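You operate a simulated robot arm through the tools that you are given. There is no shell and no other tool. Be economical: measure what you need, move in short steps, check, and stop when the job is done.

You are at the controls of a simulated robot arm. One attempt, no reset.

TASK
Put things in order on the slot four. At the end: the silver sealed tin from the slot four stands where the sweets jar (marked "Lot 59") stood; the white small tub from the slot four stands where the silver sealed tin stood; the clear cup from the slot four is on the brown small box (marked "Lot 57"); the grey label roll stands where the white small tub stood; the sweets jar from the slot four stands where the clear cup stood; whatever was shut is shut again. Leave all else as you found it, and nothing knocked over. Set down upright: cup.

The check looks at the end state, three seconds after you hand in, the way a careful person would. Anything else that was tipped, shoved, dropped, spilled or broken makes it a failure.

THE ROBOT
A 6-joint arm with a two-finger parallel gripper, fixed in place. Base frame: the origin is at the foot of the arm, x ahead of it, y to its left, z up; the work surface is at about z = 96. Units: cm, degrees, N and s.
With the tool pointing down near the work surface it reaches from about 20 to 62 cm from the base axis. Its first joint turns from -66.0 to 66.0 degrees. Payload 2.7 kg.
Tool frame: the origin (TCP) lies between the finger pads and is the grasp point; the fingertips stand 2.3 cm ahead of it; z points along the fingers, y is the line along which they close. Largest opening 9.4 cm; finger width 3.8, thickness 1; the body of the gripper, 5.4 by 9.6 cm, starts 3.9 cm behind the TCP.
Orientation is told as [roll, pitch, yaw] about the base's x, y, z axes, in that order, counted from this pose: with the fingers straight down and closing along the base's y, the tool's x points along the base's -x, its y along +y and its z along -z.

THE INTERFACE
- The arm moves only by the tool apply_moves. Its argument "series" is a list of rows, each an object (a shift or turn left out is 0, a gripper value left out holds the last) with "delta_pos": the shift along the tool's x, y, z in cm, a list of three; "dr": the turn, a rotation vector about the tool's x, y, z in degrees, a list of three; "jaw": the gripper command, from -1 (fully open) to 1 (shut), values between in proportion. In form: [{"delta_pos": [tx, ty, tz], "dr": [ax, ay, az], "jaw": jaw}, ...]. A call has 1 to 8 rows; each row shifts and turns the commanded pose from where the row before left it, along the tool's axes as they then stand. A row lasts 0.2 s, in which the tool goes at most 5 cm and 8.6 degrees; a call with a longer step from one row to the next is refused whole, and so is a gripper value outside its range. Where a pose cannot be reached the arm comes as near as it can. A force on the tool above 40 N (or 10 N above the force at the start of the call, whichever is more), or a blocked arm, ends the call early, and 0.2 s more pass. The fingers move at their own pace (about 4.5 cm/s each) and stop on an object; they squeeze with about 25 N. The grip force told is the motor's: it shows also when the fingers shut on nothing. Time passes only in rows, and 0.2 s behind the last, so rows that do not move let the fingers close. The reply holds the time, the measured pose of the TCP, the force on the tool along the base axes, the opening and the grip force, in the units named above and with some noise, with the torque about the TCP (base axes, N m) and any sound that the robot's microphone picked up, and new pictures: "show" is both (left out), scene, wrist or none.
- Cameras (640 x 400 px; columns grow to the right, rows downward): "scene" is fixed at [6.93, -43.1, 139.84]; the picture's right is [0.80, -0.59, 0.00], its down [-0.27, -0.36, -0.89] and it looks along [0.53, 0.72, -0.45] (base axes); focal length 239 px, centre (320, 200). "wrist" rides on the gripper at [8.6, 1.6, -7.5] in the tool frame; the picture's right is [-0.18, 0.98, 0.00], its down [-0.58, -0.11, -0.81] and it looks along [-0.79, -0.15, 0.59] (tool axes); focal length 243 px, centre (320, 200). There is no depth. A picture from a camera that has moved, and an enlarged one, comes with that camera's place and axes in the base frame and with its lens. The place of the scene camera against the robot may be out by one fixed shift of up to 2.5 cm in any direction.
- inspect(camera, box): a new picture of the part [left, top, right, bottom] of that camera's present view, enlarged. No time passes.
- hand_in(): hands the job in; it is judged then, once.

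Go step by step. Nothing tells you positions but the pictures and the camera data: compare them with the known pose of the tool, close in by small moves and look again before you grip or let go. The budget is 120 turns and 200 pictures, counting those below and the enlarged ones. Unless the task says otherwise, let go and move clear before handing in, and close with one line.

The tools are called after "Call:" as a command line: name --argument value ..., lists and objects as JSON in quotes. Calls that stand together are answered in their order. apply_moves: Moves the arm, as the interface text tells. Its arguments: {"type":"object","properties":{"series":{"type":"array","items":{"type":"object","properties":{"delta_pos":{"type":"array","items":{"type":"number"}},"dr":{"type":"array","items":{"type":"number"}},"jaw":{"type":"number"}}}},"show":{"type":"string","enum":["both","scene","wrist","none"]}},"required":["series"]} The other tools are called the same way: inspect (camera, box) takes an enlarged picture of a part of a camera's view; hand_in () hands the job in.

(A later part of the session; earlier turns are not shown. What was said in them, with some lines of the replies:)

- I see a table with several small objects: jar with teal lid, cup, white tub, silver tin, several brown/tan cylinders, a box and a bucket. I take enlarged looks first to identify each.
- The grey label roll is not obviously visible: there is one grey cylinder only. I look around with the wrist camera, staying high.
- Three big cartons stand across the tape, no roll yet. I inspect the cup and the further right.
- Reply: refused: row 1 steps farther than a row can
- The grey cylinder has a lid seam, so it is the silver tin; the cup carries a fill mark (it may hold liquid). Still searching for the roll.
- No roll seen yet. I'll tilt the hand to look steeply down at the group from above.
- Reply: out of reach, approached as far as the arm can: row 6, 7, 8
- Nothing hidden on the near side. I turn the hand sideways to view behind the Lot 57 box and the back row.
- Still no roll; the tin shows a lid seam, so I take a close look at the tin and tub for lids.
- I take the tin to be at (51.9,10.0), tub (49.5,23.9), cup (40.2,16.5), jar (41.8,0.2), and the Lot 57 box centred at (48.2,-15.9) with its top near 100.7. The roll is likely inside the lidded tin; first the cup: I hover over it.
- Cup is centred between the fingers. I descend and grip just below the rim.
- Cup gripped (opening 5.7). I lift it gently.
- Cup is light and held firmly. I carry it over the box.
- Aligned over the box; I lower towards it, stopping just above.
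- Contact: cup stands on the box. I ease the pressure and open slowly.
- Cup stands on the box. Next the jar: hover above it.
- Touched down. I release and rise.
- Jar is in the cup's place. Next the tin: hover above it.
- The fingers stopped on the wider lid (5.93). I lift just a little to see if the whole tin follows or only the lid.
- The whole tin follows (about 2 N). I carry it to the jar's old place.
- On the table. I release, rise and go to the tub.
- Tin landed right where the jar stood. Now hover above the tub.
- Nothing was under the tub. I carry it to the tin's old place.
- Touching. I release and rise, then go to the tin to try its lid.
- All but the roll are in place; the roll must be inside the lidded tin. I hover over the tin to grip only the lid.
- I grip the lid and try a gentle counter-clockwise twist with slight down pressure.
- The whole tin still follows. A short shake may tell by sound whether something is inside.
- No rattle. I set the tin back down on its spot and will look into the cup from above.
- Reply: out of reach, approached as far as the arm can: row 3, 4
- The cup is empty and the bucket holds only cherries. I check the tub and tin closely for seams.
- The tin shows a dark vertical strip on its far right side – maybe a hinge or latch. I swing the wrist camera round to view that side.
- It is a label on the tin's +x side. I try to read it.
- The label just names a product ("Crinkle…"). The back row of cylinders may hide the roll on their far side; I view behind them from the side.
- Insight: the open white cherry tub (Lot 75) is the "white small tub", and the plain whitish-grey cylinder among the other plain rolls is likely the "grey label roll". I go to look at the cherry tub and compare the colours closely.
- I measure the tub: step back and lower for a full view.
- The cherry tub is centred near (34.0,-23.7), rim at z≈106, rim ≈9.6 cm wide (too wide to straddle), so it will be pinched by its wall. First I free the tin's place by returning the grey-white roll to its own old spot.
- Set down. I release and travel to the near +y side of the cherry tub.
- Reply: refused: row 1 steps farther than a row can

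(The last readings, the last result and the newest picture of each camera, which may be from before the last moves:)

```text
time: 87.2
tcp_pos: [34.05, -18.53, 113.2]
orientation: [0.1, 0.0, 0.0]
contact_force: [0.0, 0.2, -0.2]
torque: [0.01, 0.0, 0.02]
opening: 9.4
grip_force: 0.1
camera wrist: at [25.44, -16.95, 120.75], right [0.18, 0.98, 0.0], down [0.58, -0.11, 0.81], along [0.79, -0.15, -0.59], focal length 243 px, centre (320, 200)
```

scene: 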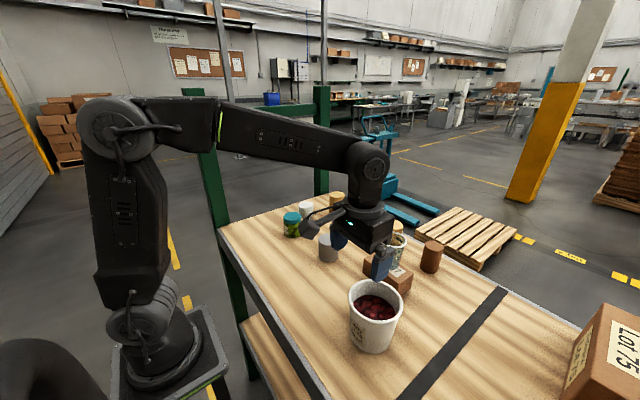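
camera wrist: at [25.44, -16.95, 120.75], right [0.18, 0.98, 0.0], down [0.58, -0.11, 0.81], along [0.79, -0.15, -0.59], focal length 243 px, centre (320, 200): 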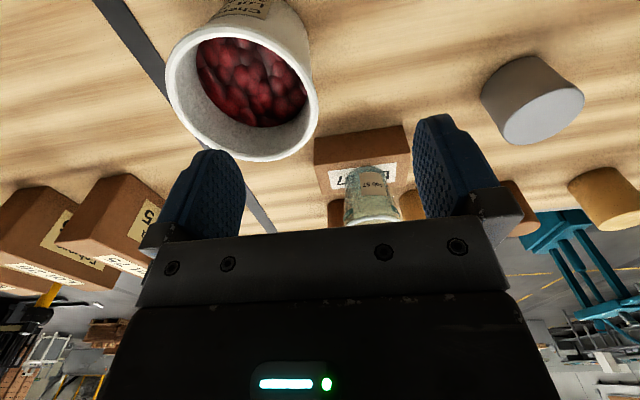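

Rim fits a circle centred (34.0,-23.6), r≈4.85. I align over the +y wall and descend with one finger inside.

Call:
apply_moves --series '[{"delta_pos": [0, -0.5, 2.5]}, {"delta_pos": [0, 0, 2]}, {}]' --show "both"

Call:
inspect --camera "scene" --box '[320, 220, 430, 360]'

```text
time: 88.0
tcp_pos: [34.14, -19.07, 108.69]
orientation: [0.0, -0.1, 0.0]
contact_force: [-0.3, -0.9, 0.1]
torque: [-0.01, -0.02, 0.02]
opening: 9.37
grip_force: 0.1
camera wrist: at [25.47, -17.47, 116.22], right [0.18, 0.98, 0.0], down [0.58, -0.11, 0.81], along [0.79, -0.15, -0.59], focal length 243 px, centre (320, 200)
```

scene: 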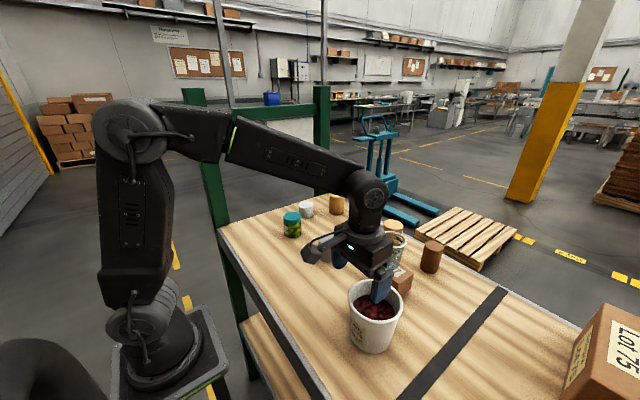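
wrist: 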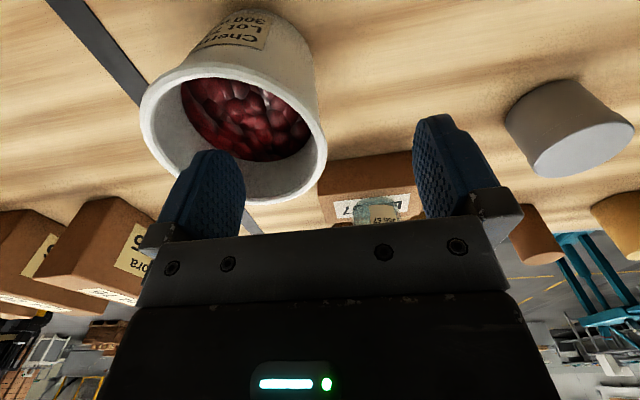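

```text
2.86 times, centred on (375, 290) of scene
camera zoom: at [6.93, -43.1, 139.84], right [0.8, -0.59, 0.0], down [-0.27, -0.36, -0.89], along [0.53, 0.72, -0.45], focal length 682 px, centre (163, -57)
```

zoom: 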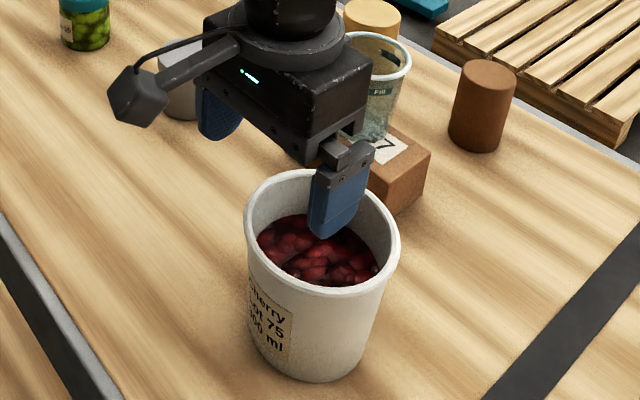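

Call:
apply_moves --series '[{"delta_pos": [0, 0, 1.5]}, {"delta_pos": [0, 0, 1.2]}, {"jaw": -0.2}, {"jaw": 0.2}, {"jaw": 0.5}, {"jaw": 0.7}, {}]' --show "wrist"

Call:
inspect --camera "scene" --box '[320, 220, 430, 360]'

```text
time: 89.6
tcp_pos: [34.22, -19.01, 106.07]
orientation: [0.2, -0.1, 0.0]
contact_force: [-0.4, 0.2, 0.3]
torque: [0.0, -0.03, -0.01]
opening: 1.42
grip_force: 0.3
camera wrist: at [25.5, -17.44, 113.64], right [0.18, 0.98, 0.0], down [0.58, -0.11, 0.81], along [0.79, -0.15, -0.59], focal length 243 px, centre (320, 200)
```

wrist: 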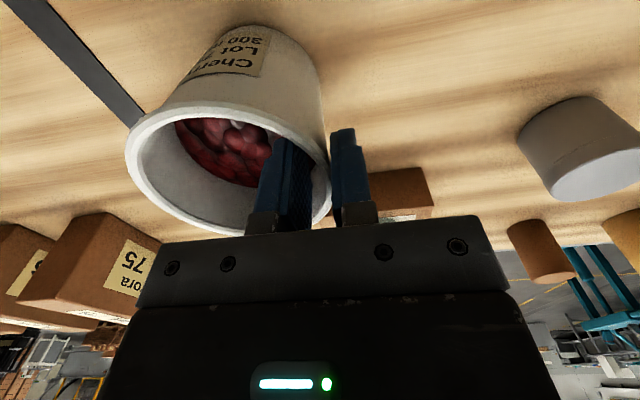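

```text
2.86 times, centred on (375, 290) of scene
camera zoom: at [6.93, -43.1, 139.84], right [0.8, -0.59, 0.0], down [-0.27, -0.36, -0.89], along [0.53, 0.72, -0.45], focal length 682 px, centre (163, -57)
```

zoom: 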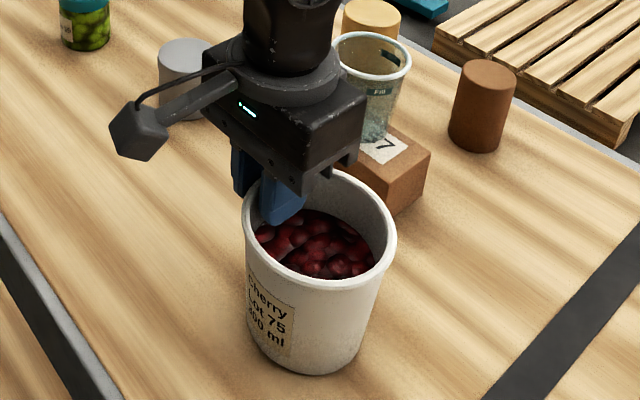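

Call:
apply_moves --series '[{"jaw": 0.8}, {"jaw": 0.88}, {"jaw": 0.95}, {"jaw": 1}, {}, {}]' --show "wrist"

```text
time: 91.0
tcp_pos: [34.11, -19.09, 106.28]
orientation: [0.0, -0.1, 0.0]
contact_force: [-0.5, -1.4, 3.9]
torque: [-0.54, 0.11, -0.05]
opening: 0.29
grip_force: 24.5
camera wrist: at [25.5, -17.44, 113.65], right [0.18, 0.98, 0.0], down [0.58, -0.11, 0.81], along [0.79, -0.15, -0.59], focal length 243 px, centre (320, 200)
```

wrist: 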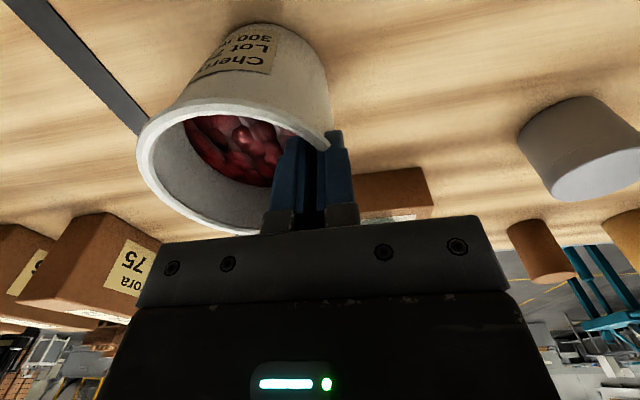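

Call:
inspect --camera "scene" --box '[320, 220, 430, 360]'

```text
2.86 times, centred on (375, 290) of scene
camera zoom: at [6.93, -43.1, 139.84], right [0.8, -0.59, 0.0], down [-0.27, -0.36, -0.89], along [0.53, 0.72, -0.45], focal length 682 px, centre (163, -57)
```

zoom: 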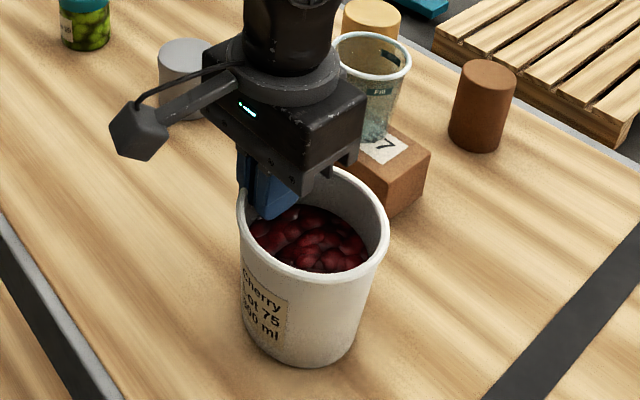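

The wall's slope strains the grip (torque −0.5). I roll the tool to match the wall's lean.

Call:
apply_moves --series '[{"dr": [2, 0, 0]}, {"dr": [2, 0, 0]}, {}]' --show "none"

```text
time: 91.8
tcp_pos: [33.99, -19.19, 106.18]
orientation: [-4.0, 0.0, 0.0]
contact_force: [0.2, -0.4, 0.4]
torque: [0.11, 0.0, -0.02]
opening: 0.22
grip_force: 25.0
```

Torque vanished; now a small lift test.

Call:
apply_moves --series '[{"delta_pos": [0, 0, -0.3]}, {"delta_pos": [0, 0, -0.4]}, {"delta_pos": [0, 0, -0.5]}, {}]' --show "wrist"

Call:
inspect --camera "scene" --box '[320, 220, 430, 360]'

```text
time: 92.8
tcp_pos: [34.14, -19.0, 107.32]
orientation: [-4.0, -0.1, 0.0]
contact_force: [-0.5, 0.7, -2.6]
torque: [0.1, 0.0, 0.0]
opening: 0.25
grip_force: 25.2
camera wrist: at [25.46, -16.89, 114.8], right [0.18, 0.98, -0.07], down [0.58, -0.05, 0.81], along [0.79, -0.19, -0.58], focal length 243 px, centre (320, 200)
```

wrist: 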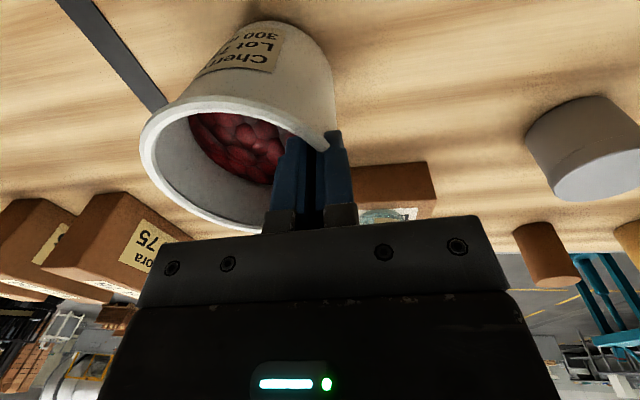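

```text
2.86 times, centred on (375, 290) of scene
camera zoom: at [6.93, -43.1, 139.84], right [0.8, -0.59, 0.0], down [-0.27, -0.36, -0.89], along [0.53, 0.72, -0.45], focal length 682 px, centre (163, -57)
```

zoom: 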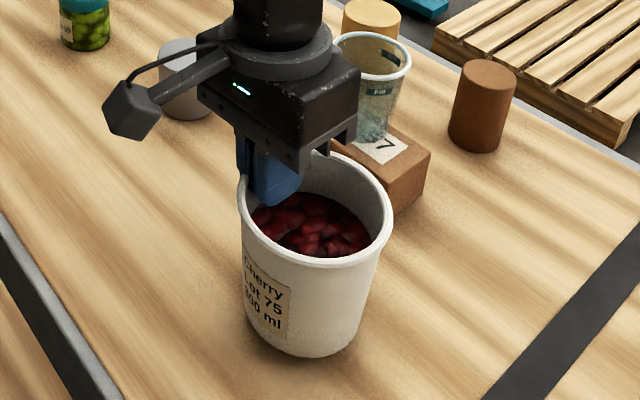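

Tub is held level (2.6 N). I lift it higher, well clear of the tin.

Call:
apply_moves --series '[{"delta_pos": [0, 0.1, -1]}, {"delta_pos": [0, 0.13, -1.8]}, {"delta_pos": [0, 0.15, -2]}, {"delta_pos": [0, 0.13, -1.8]}, {"delta_pos": [0, 0.07, -1]}, {}]' --show "both"

```text
time: 94.2
tcp_pos: [34.08, -18.07, 114.9]
orientation: [-3.8, 0.0, -0.1]
contact_force: [0.9, 0.6, -3.4]
torque: [0.1, 0.01, 0.02]
opening: 0.23
grip_force: 24.8
camera wrist: at [25.5, -15.83, 122.32], right [0.18, 0.98, -0.07], down [0.58, -0.05, 0.81], along [0.79, -0.19, -0.58], focal length 243 px, centre (320, 200)
```

scene: 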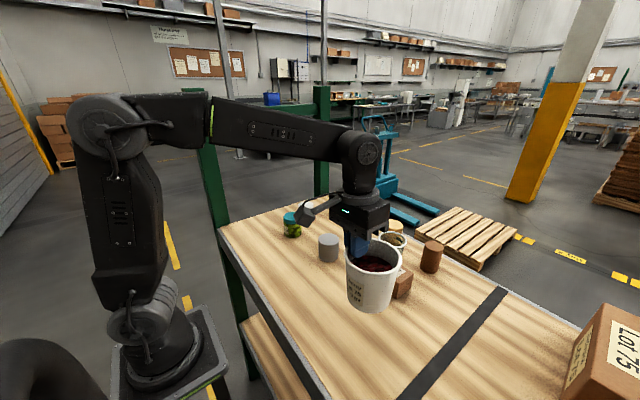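
wrist: 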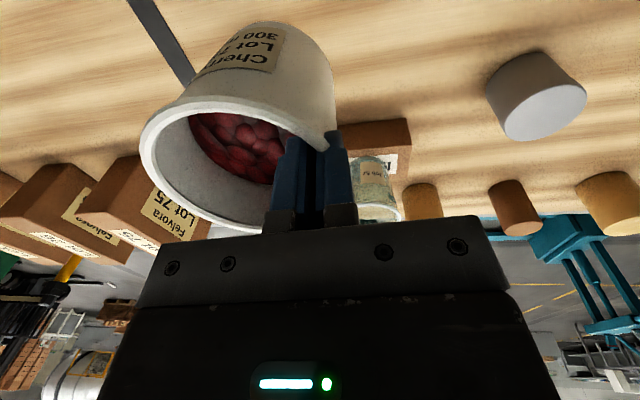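

Call:
apply_moves --series '[{"delta_pos": [0, 1.5, -0.1]}, {"delta_pos": [0, 3, -0.21]}, {"delta_pos": [0, 3.5, -0.25]}, {"delta_pos": [0, 3.5, -0.25]}, {"delta_pos": [-1, 3, -0.21]}, {"delta_pos": [-2, 2.5, -0.18]}, {"delta_pos": [-2.5, 2.5, -0.18]}, {"delta_pos": [-2.5, 2.5, -0.18]}]' --show "scene"

Call:
apply_moves --series '[{"delta_pos": [-2.5, 2.7, -0.18]}, {"delta_pos": [-2.5, 2.7, -0.18]}, {"delta_pos": [-2.2, 2.4, -0.16]}, {"delta_pos": [-1.6, 1.5, -0.1]}, {"delta_pos": [-0.8, 0.8, -0.05]}, {}]' --show "both"

```text
time: 96.0
tcp_pos: [42.04, 4.09, 115.21]
orientation: [-4.0, -0.1, 0.0]
contact_force: [-0.6, -0.5, -2.4]
torque: [0.11, 0.01, 0.02]
opening: 0.24
grip_force: 25.1
```

scene: 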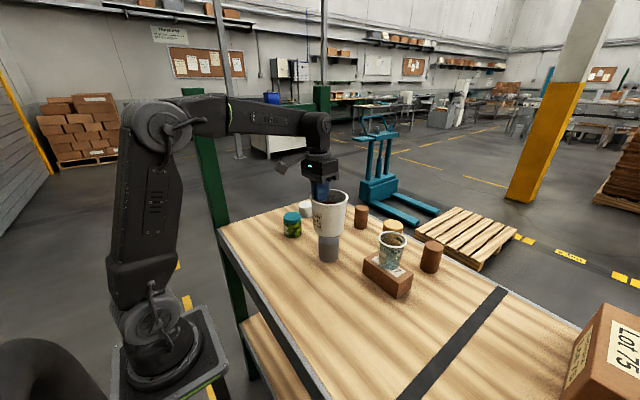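

```text
time: 97.4
tcp_pos: [51.66, 14.21, 115.09]
orientation: [-4.0, 0.0, 0.0]
contact_force: [0.5, -0.5, -3.7]
torque: [0.12, 0.01, -0.01]
opening: 0.23
grip_force: 24.7
camera wrist: at [43.04, 16.38, 122.44], right [0.18, 0.98, -0.07], down [0.58, -0.05, 0.81], along [0.79, -0.19, -0.58], focal length 243 px, centre (320, 200)
```

scene: 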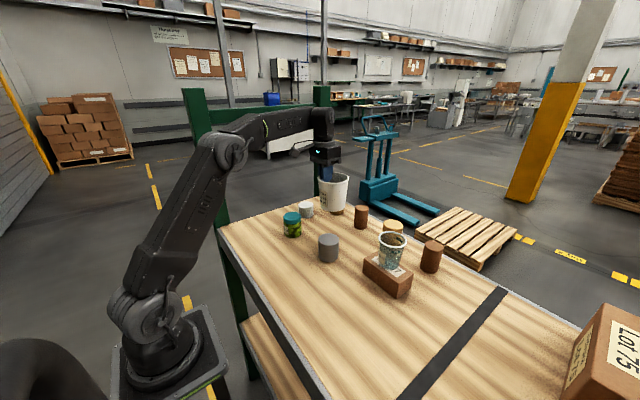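
wrist: 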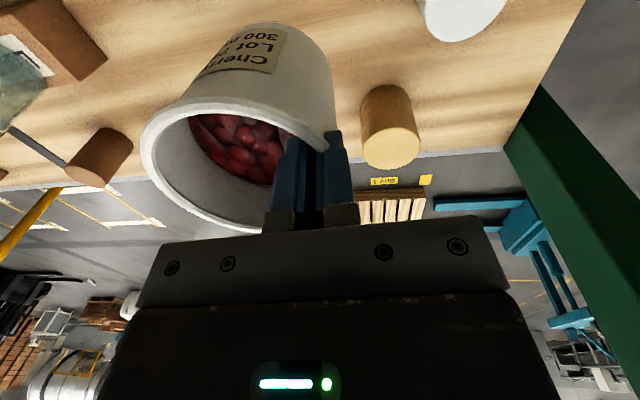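

I lower the tub over the tin's old place, slightly adjusted.

Call:
apply_moves --series '[{"delta_pos": [-0.2, 0.35, 1.5]}, {"delta_pos": [0, 0.17, 2]}, {"delta_pos": [0, 0.17, 2]}, {"delta_pos": [0, 0.17, 1.8]}, {"delta_pos": [0, 0.09, 0.9]}, {}]' --show "wrist"

Call:
inspect --camera "scene" --box '[280, 180, 380, 270]'

```text
time: 98.8
tcp_pos: [51.85, 14.57, 106.78]
orientation: [-4.0, -0.1, -0.1]
contact_force: [0.2, 0.1, -2.6]
torque: [0.12, 0.0, -0.04]
opening: 0.24
grip_force: 24.6
camera wrist: at [43.31, 16.72, 114.2], right [0.18, 0.98, -0.07], down [0.58, -0.05, 0.81], along [0.79, -0.19, -0.58], focal length 243 px, centre (320, 200)
```

wrist: 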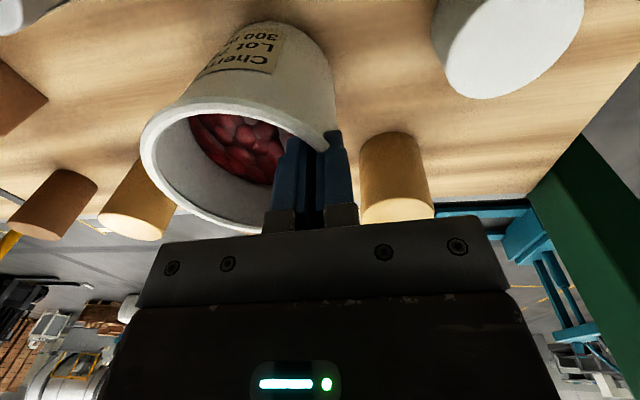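

```text
4.44 times, centred on (330, 225) of scene
camera zoom: at [6.94, -43.1, 139.84], right [0.8, -0.59, 0.0], down [-0.27, -0.36, -0.89], along [0.53, 0.72, -0.45], focal length 1061 px, centre (276, 89)
```

zoom: 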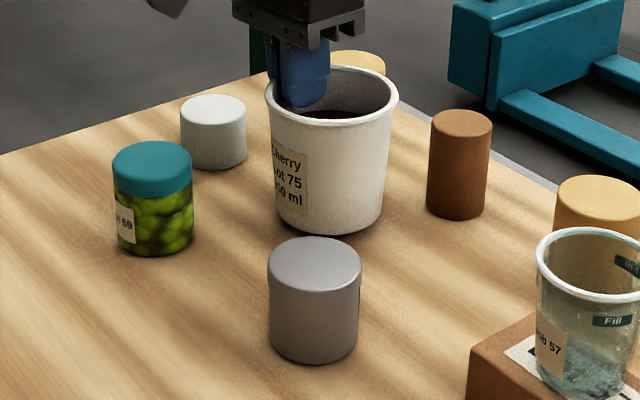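

Nearly down; small correction and touch down.

Call:
apply_moves --series '[{"delta_pos": [-0.25, -0.15, 0.2]}, {"delta_pos": [0, 0.02, 0.25]}, {"delta_pos": [0, 0.02, 0.15]}, {}]' --show "none"

```text
time: 99.8
tcp_pos: [52.12, 14.47, 106.18]
orientation: [-4.0, 0.0, 0.0]
contact_force: [0.1, 0.1, -2.7]
torque: [0.05, 0.02, 0.0]
opening: 0.25
grip_force: 25.4
```

Call:
apply_moves --series '[{"delta_pos": [0, 0.01, 0.12]}, {}]' --show "none"

Call:
apply_moves --series '[{"delta_pos": [0, 0.01, 0.1]}, {}]' --show "none"

```text
time: 100.4
tcp_pos: [52.23, 14.49, 106.01]
orientation: [-3.9, -0.1, 0.0]
contact_force: [0.1, -0.1, -0.6]
torque: [0.09, 0.0, -0.02]
opening: 0.22
grip_force: 24.7
```

```text
time: 101.0
tcp_pos: [51.99, 14.41, 106.11]
orientation: [-3.9, -0.2, 0.0]
contact_force: [-3.2, -0.5, 6.9]
torque: [0.16, 0.3, 0.04]
opening: 0.25
grip_force: 24.6
```

Standing on the table. I open gently and rise straight out.

Call:
apply_moves --series '[{"delta_pos": [0, 0, -0.1], "jaw": 0.9}, {"jaw": 0.75}, {"jaw": 0.5}, {"jaw": 0.4}, {"delta_pos": [0, 0, -1.5]}, {"delta_pos": [0, 0, -3]}, {"delta_pos": [0, 0, -3]}, {"dr": [-4, 0, 0]}]' --show "both"

Call:
inspect --camera "scene" --box '[280, 180, 380, 270]'

```text
time: 102.8
tcp_pos: [52.09, 14.91, 113.46]
orientation: [0.1, 0.0, 0.1]
contact_force: [-0.1, 0.4, 0.2]
torque: [0.06, -0.02, 0.01]
opening: 2.8
grip_force: 0.1
camera wrist: at [43.47, 16.62, 121.08], right [0.18, 0.98, 0.0], down [0.58, -0.11, 0.81], along [0.79, -0.15, -0.59], focal length 243 px, centre (320, 200)
```

scene: 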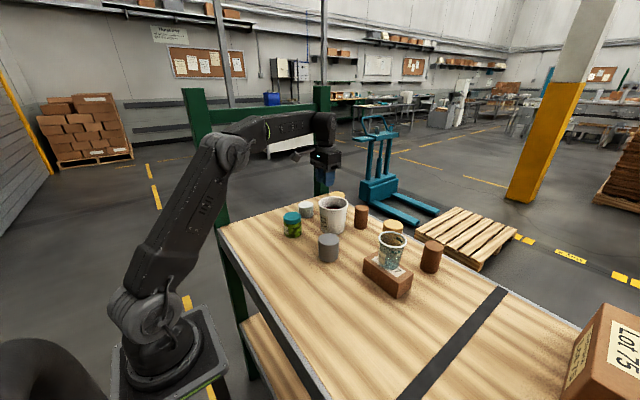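
wrist: 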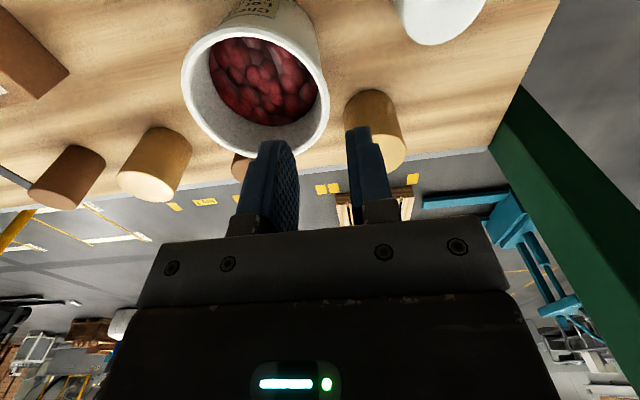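

```text
4.44 times, centred on (330, 225) of scene
camera zoom: at [6.93, -43.1, 139.84], right [0.8, -0.59, 0.0], down [-0.27, -0.36, -0.89], along [0.53, 0.72, -0.45], focal length 1061 px, centre (276, 89)
```

zoom: 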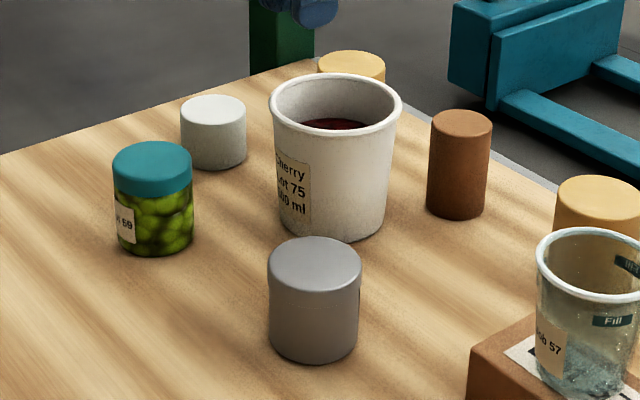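

Tub stands well. Now fetch the grey-white roll.

Call:
apply_moves --series '[{"delta_pos": [0.8, 4, 0], "jaw": -1}, {"delta_pos": [1.6, 4.5, 0]}, {"delta_pos": [0, 0.6, 2.7]}, {"delta_pos": [0, 0, 2.5]}, {}]' --show "wrist"

```text
time: 104.0
tcp_pos: [49.9, 24.18, 108.3]
orientation: [-0.1, -0.1, 0.1]
contact_force: [-0.3, -0.5, 0.2]
torque: [-0.04, -0.01, -0.01]
opening: 9.38
grip_force: 0.0
camera wrist: at [41.24, 25.77, 115.81], right [0.18, 0.98, 0.0], down [0.58, -0.11, 0.81], along [0.79, -0.15, -0.59], focal length 243 px, centre (320, 200)
```

wrist: 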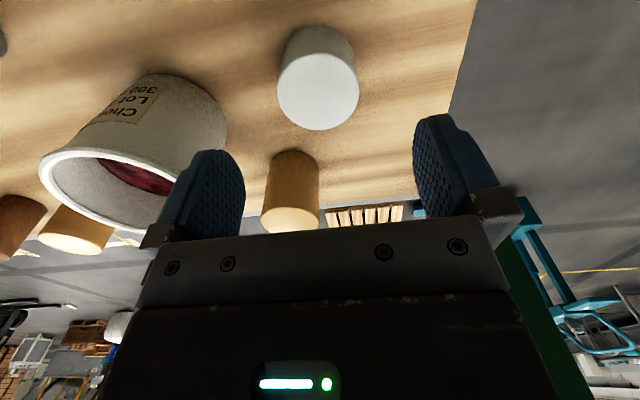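

Call:
apply_moves --series '[{"delta_pos": [0.2, -0.1, 3.3]}, {"delta_pos": [0, 0, 3.3]}, {"delta_pos": [0, 0, 3.1]}, {"jaw": -0.3}, {"jaw": 0.1}, {"jaw": 0.3}, {"jaw": 0.5}, {}]' --show "none"

Call:
apply_moves --series '[{"delta_pos": [0, 0, -1]}, {"delta_pos": [0, 0, -3]}, {"delta_pos": [0, 0, -4]}, {"delta_pos": [0, 0, -4]}, {"delta_pos": [1.5, -2, -2]}, {"delta_pos": [2.5, -3.5, -1]}, {"delta_pos": [2.5, -4, 0]}, {"delta_pos": [2.5, -4, 0]}]' --show "wrist"

```text
time: 105.8
tcp_pos: [49.53, 23.81, 98.4]
orientation: [0.0, -0.1, -0.1]
contact_force: [0.7, -0.4, -0.5]
torque: [0.01, -0.01, -0.01]
opening: 5.52
grip_force: 24.7
```

```text
time: 107.6
tcp_pos: [40.6, 10.32, 113.41]
orientation: [0.0, 0.1, 0.2]
contact_force: [0.2, -0.3, -1.5]
torque: [0.01, 0.01, -0.03]
opening: 5.51
grip_force: 25.4
camera wrist: at [32.01, 12.0, 120.97], right [0.18, 0.98, 0.0], down [0.58, -0.11, 0.81], along [0.79, -0.15, -0.59], focal length 243 px, centre (320, 200)
```

wrist: 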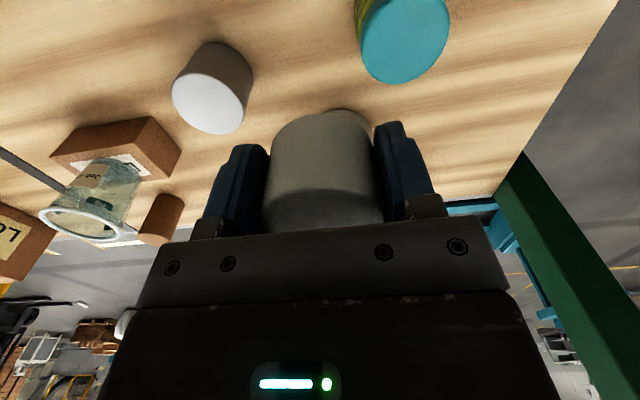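

Call:
apply_moves --series '[{"delta_pos": [0.9, -4.4, 0]}, {"delta_pos": [0.9, -4.4, 0]}, {"delta_pos": [0.9, -4.4, 0]}, {"delta_pos": [0.9, -4.4, 0]}, {"delta_pos": [0.9, -4.4, 0]}, {"delta_pos": [0.9, -4.4, 0]}, {"delta_pos": [0.7, -4.4, 0]}, {"delta_pos": [0.5, -3.1, 0]}]' --show "none"

Call:
apply_moves --series '[{"delta_pos": [0, 0, 4]}, {"delta_pos": [0, 0, 4]}, {"delta_pos": [0, 0, 4]}, {"delta_pos": [0, 0, 2]}, {}]' --show "both"

```text
time: 109.4
tcp_pos: [33.88, -23.58, 113.49]
orientation: [0.0, -0.2, 0.0]
contact_force: [0.5, -0.3, -0.9]
torque: [0.08, -0.02, 0.01]
opening: 5.53
grip_force: 25.2
```

```text
time: 110.6
tcp_pos: [33.88, -23.45, 99.77]
orientation: [0.0, -0.1, 0.0]
contact_force: [0.2, -0.6, -1.0]
torque: [-0.02, -0.01, 0.0]
opening: 5.5
grip_force: 25.2
camera wrist: at [25.25, -21.84, 107.19], right [0.18, 0.98, 0.0], down [0.58, -0.11, 0.81], along [0.79, -0.15, -0.59], focal length 243 px, centre (320, 200)
```

scene: 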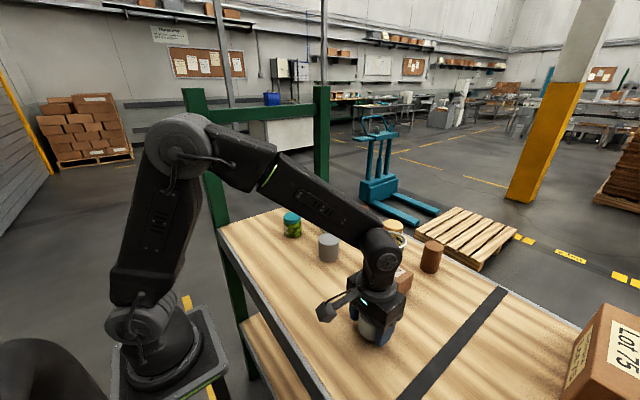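
wrist: 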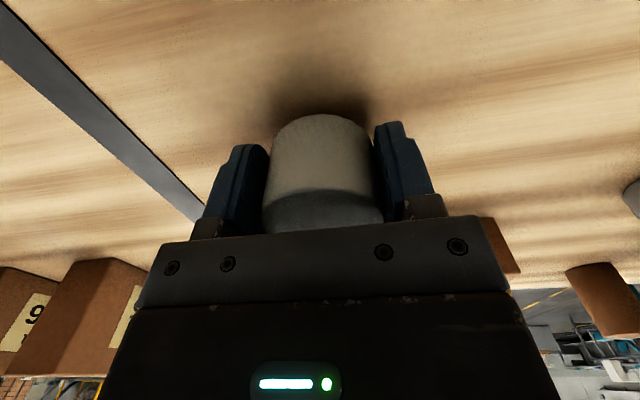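

Call:
apply_moves --series '[{"delta_pos": [0, 0, 0.7]}, {"delta_pos": [0, 0, 0.3]}, {"delta_pos": [0, 0, 0.15]}, {}]' --show "none"

Call:
inspect --camera "scene" --box '[335, 270, 415, 360]'

```text
time: 111.6
tcp_pos: [33.95, -23.49, 98.45]
orientation: [0.0, -0.1, 0.0]
contact_force: [-0.4, 0.4, 0.2]
torque: [-0.03, -0.01, 0.01]
opening: 5.5
grip_force: 24.7
```

```text
4.44 times, centred on (375, 315) of scene
camera zoom: at [6.93, -43.1, 139.84], right [0.8, -0.59, 0.0], down [-0.27, -0.36, -0.89], along [0.53, 0.72, -0.45], focal length 1061 px, centre (76, -311)
```

zoom: 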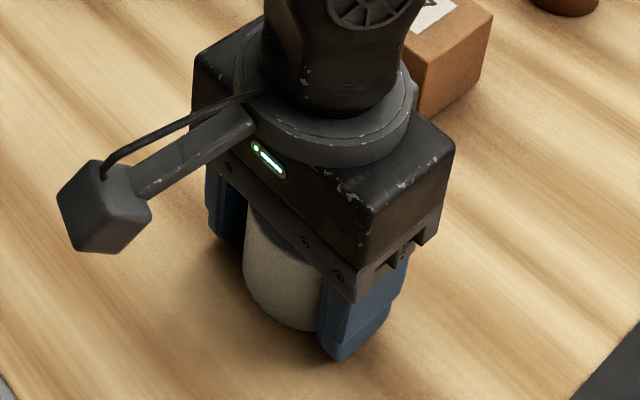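

Slightly far from the tub's centre; I nudge about 0.35 cm back while just off the table, then touch down.

Call:
apply_moves --series '[{"delta_pos": [0, 0, -0.3]}, {"delta_pos": [0.35, -0.35, 0]}, {"delta_pos": [0, 0, 0.3]}, {"delta_pos": [0, 0, 0.1]}, {}]' --show "none"

```text
time: 112.8
tcp_pos: [33.54, -23.86, 98.39]
orientation: [0.0, -0.2, -0.1]
contact_force: [-1.0, 4.2, 10.8]
torque: [0.1, 0.02, 0.0]
opening: 5.55
grip_force: 25.2
```

Call:
apply_moves --series '[{"delta_pos": [0, 0, -0.1], "jaw": 0.1}, {"jaw": -0.4}, {"jaw": -0.9}, {"delta_pos": [0, 0, -3], "jaw": -1}, {"delta_pos": [0, 0, -5]}, {"delta_pos": [2, 3, -3]}, {"delta_pos": [3, 4, 0]}, {"delta_pos": [0, 4, 0]}]' --show "both"

Call:
inspect --camera "scene" --box '[270, 180, 450, 360]'

```text
time: 114.6
tcp_pos: [28.49, -12.75, 109.37]
orientation: [0.0, 0.0, 0.0]
contact_force: [0.3, -0.4, 0.6]
torque: [0.0, -0.03, 0.04]
opening: 9.38
grip_force: 0.0
camera wrist: at [19.92, -11.13, 116.99], right [0.18, 0.98, 0.0], down [0.58, -0.11, 0.81], along [0.79, -0.15, -0.59], focal length 243 px, centre (320, 200)
```

scene: 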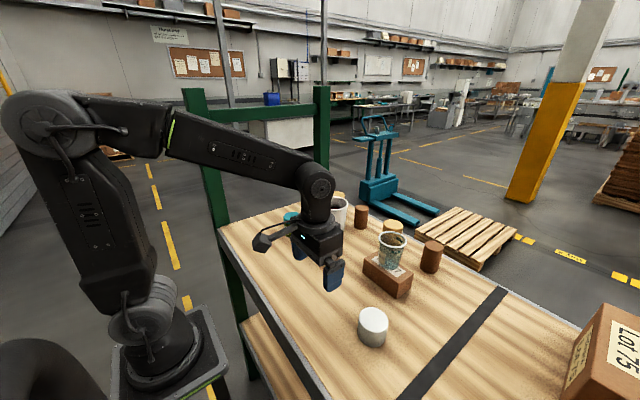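
wrist: 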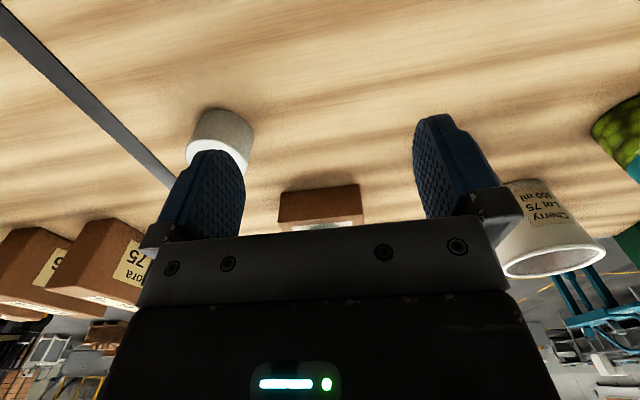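

```text
2.22 times, centred on (360, 270) of scene
camera zoom: at [6.93, -43.1, 139.84], right [0.8, -0.59, 0.0], down [-0.27, -0.36, -0.89], along [0.53, 0.72, -0.45], focal length 531 px, centre (231, 44)
```

zoom: 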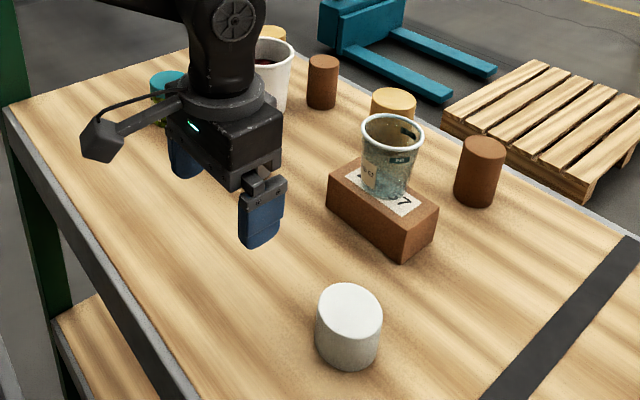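

The roll stands where the tub stood. I retreat upward and take a final look.

Call:
apply_moves --series '[{"delta_pos": [0, 0, -5]}, {"delta_pos": [0, 4, -2]}, {"delta_pos": [0, 4, -2]}, {"delta_pos": [0, 4, -2]}, {"delta_pos": [0, 4, -3]}, {"delta_pos": [0, 3, -3]}]' --show "both"

Call:
inspect --camera "scene" --box '[270, 180, 450, 360]'

```text
time: 116.0
tcp_pos: [28.58, 6.34, 126.62]
orientation: [-0.1, -0.1, 0.0]
contact_force: [0.1, 0.2, 0.3]
torque: [0.0, -0.01, 0.02]
opening: 9.39
grip_force: 0.1
camera wrist: at [19.94, 7.98, 134.06], right [0.18, 0.98, 0.0], down [0.58, -0.11, 0.81], along [0.79, -0.15, -0.59], focal length 243 px, centre (320, 200)
```

scene: 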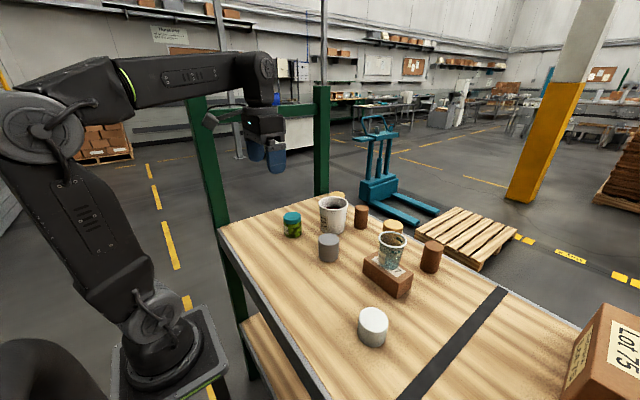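
wrist: 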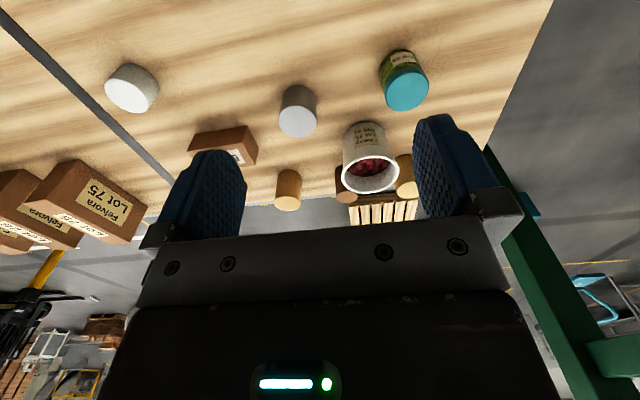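

```text
2.22 times, centred on (360, 270) of scene
camera zoom: at [6.93, -43.1, 139.84], right [0.8, -0.59, 0.0], down [-0.27, -0.36, -0.89], along [0.53, 0.72, -0.45], focal length 531 px, centre (231, 44)
```

zoom: 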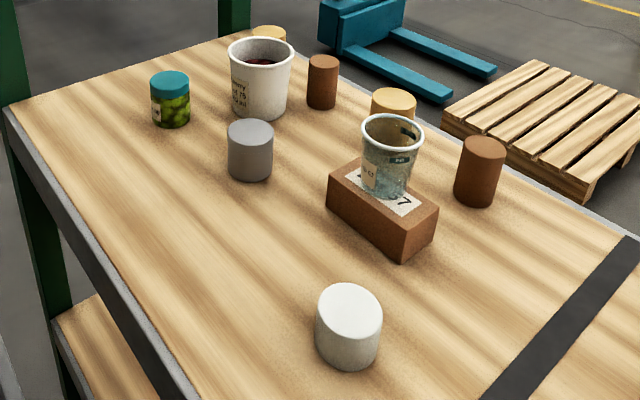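

Everything is upright and where I meant it to go, and the arm is clear: cup on the Lot 57 box, jar in the cup's place, tin in the jar's, cherry tub in the tin's, roll in the tub's. I'm handing in.

Call:
hand_in

```text
The job is handed in.
```

I handed the job in with every item moved. One choice was a judgement: nothing on the table was plainly a grey label roll, so I took the plain whitish cylinder as the roll and the open white cherry container (Lot 75) as the white tub. I also twisted and shook the tin while looking for the roll; its lid stayed shut.
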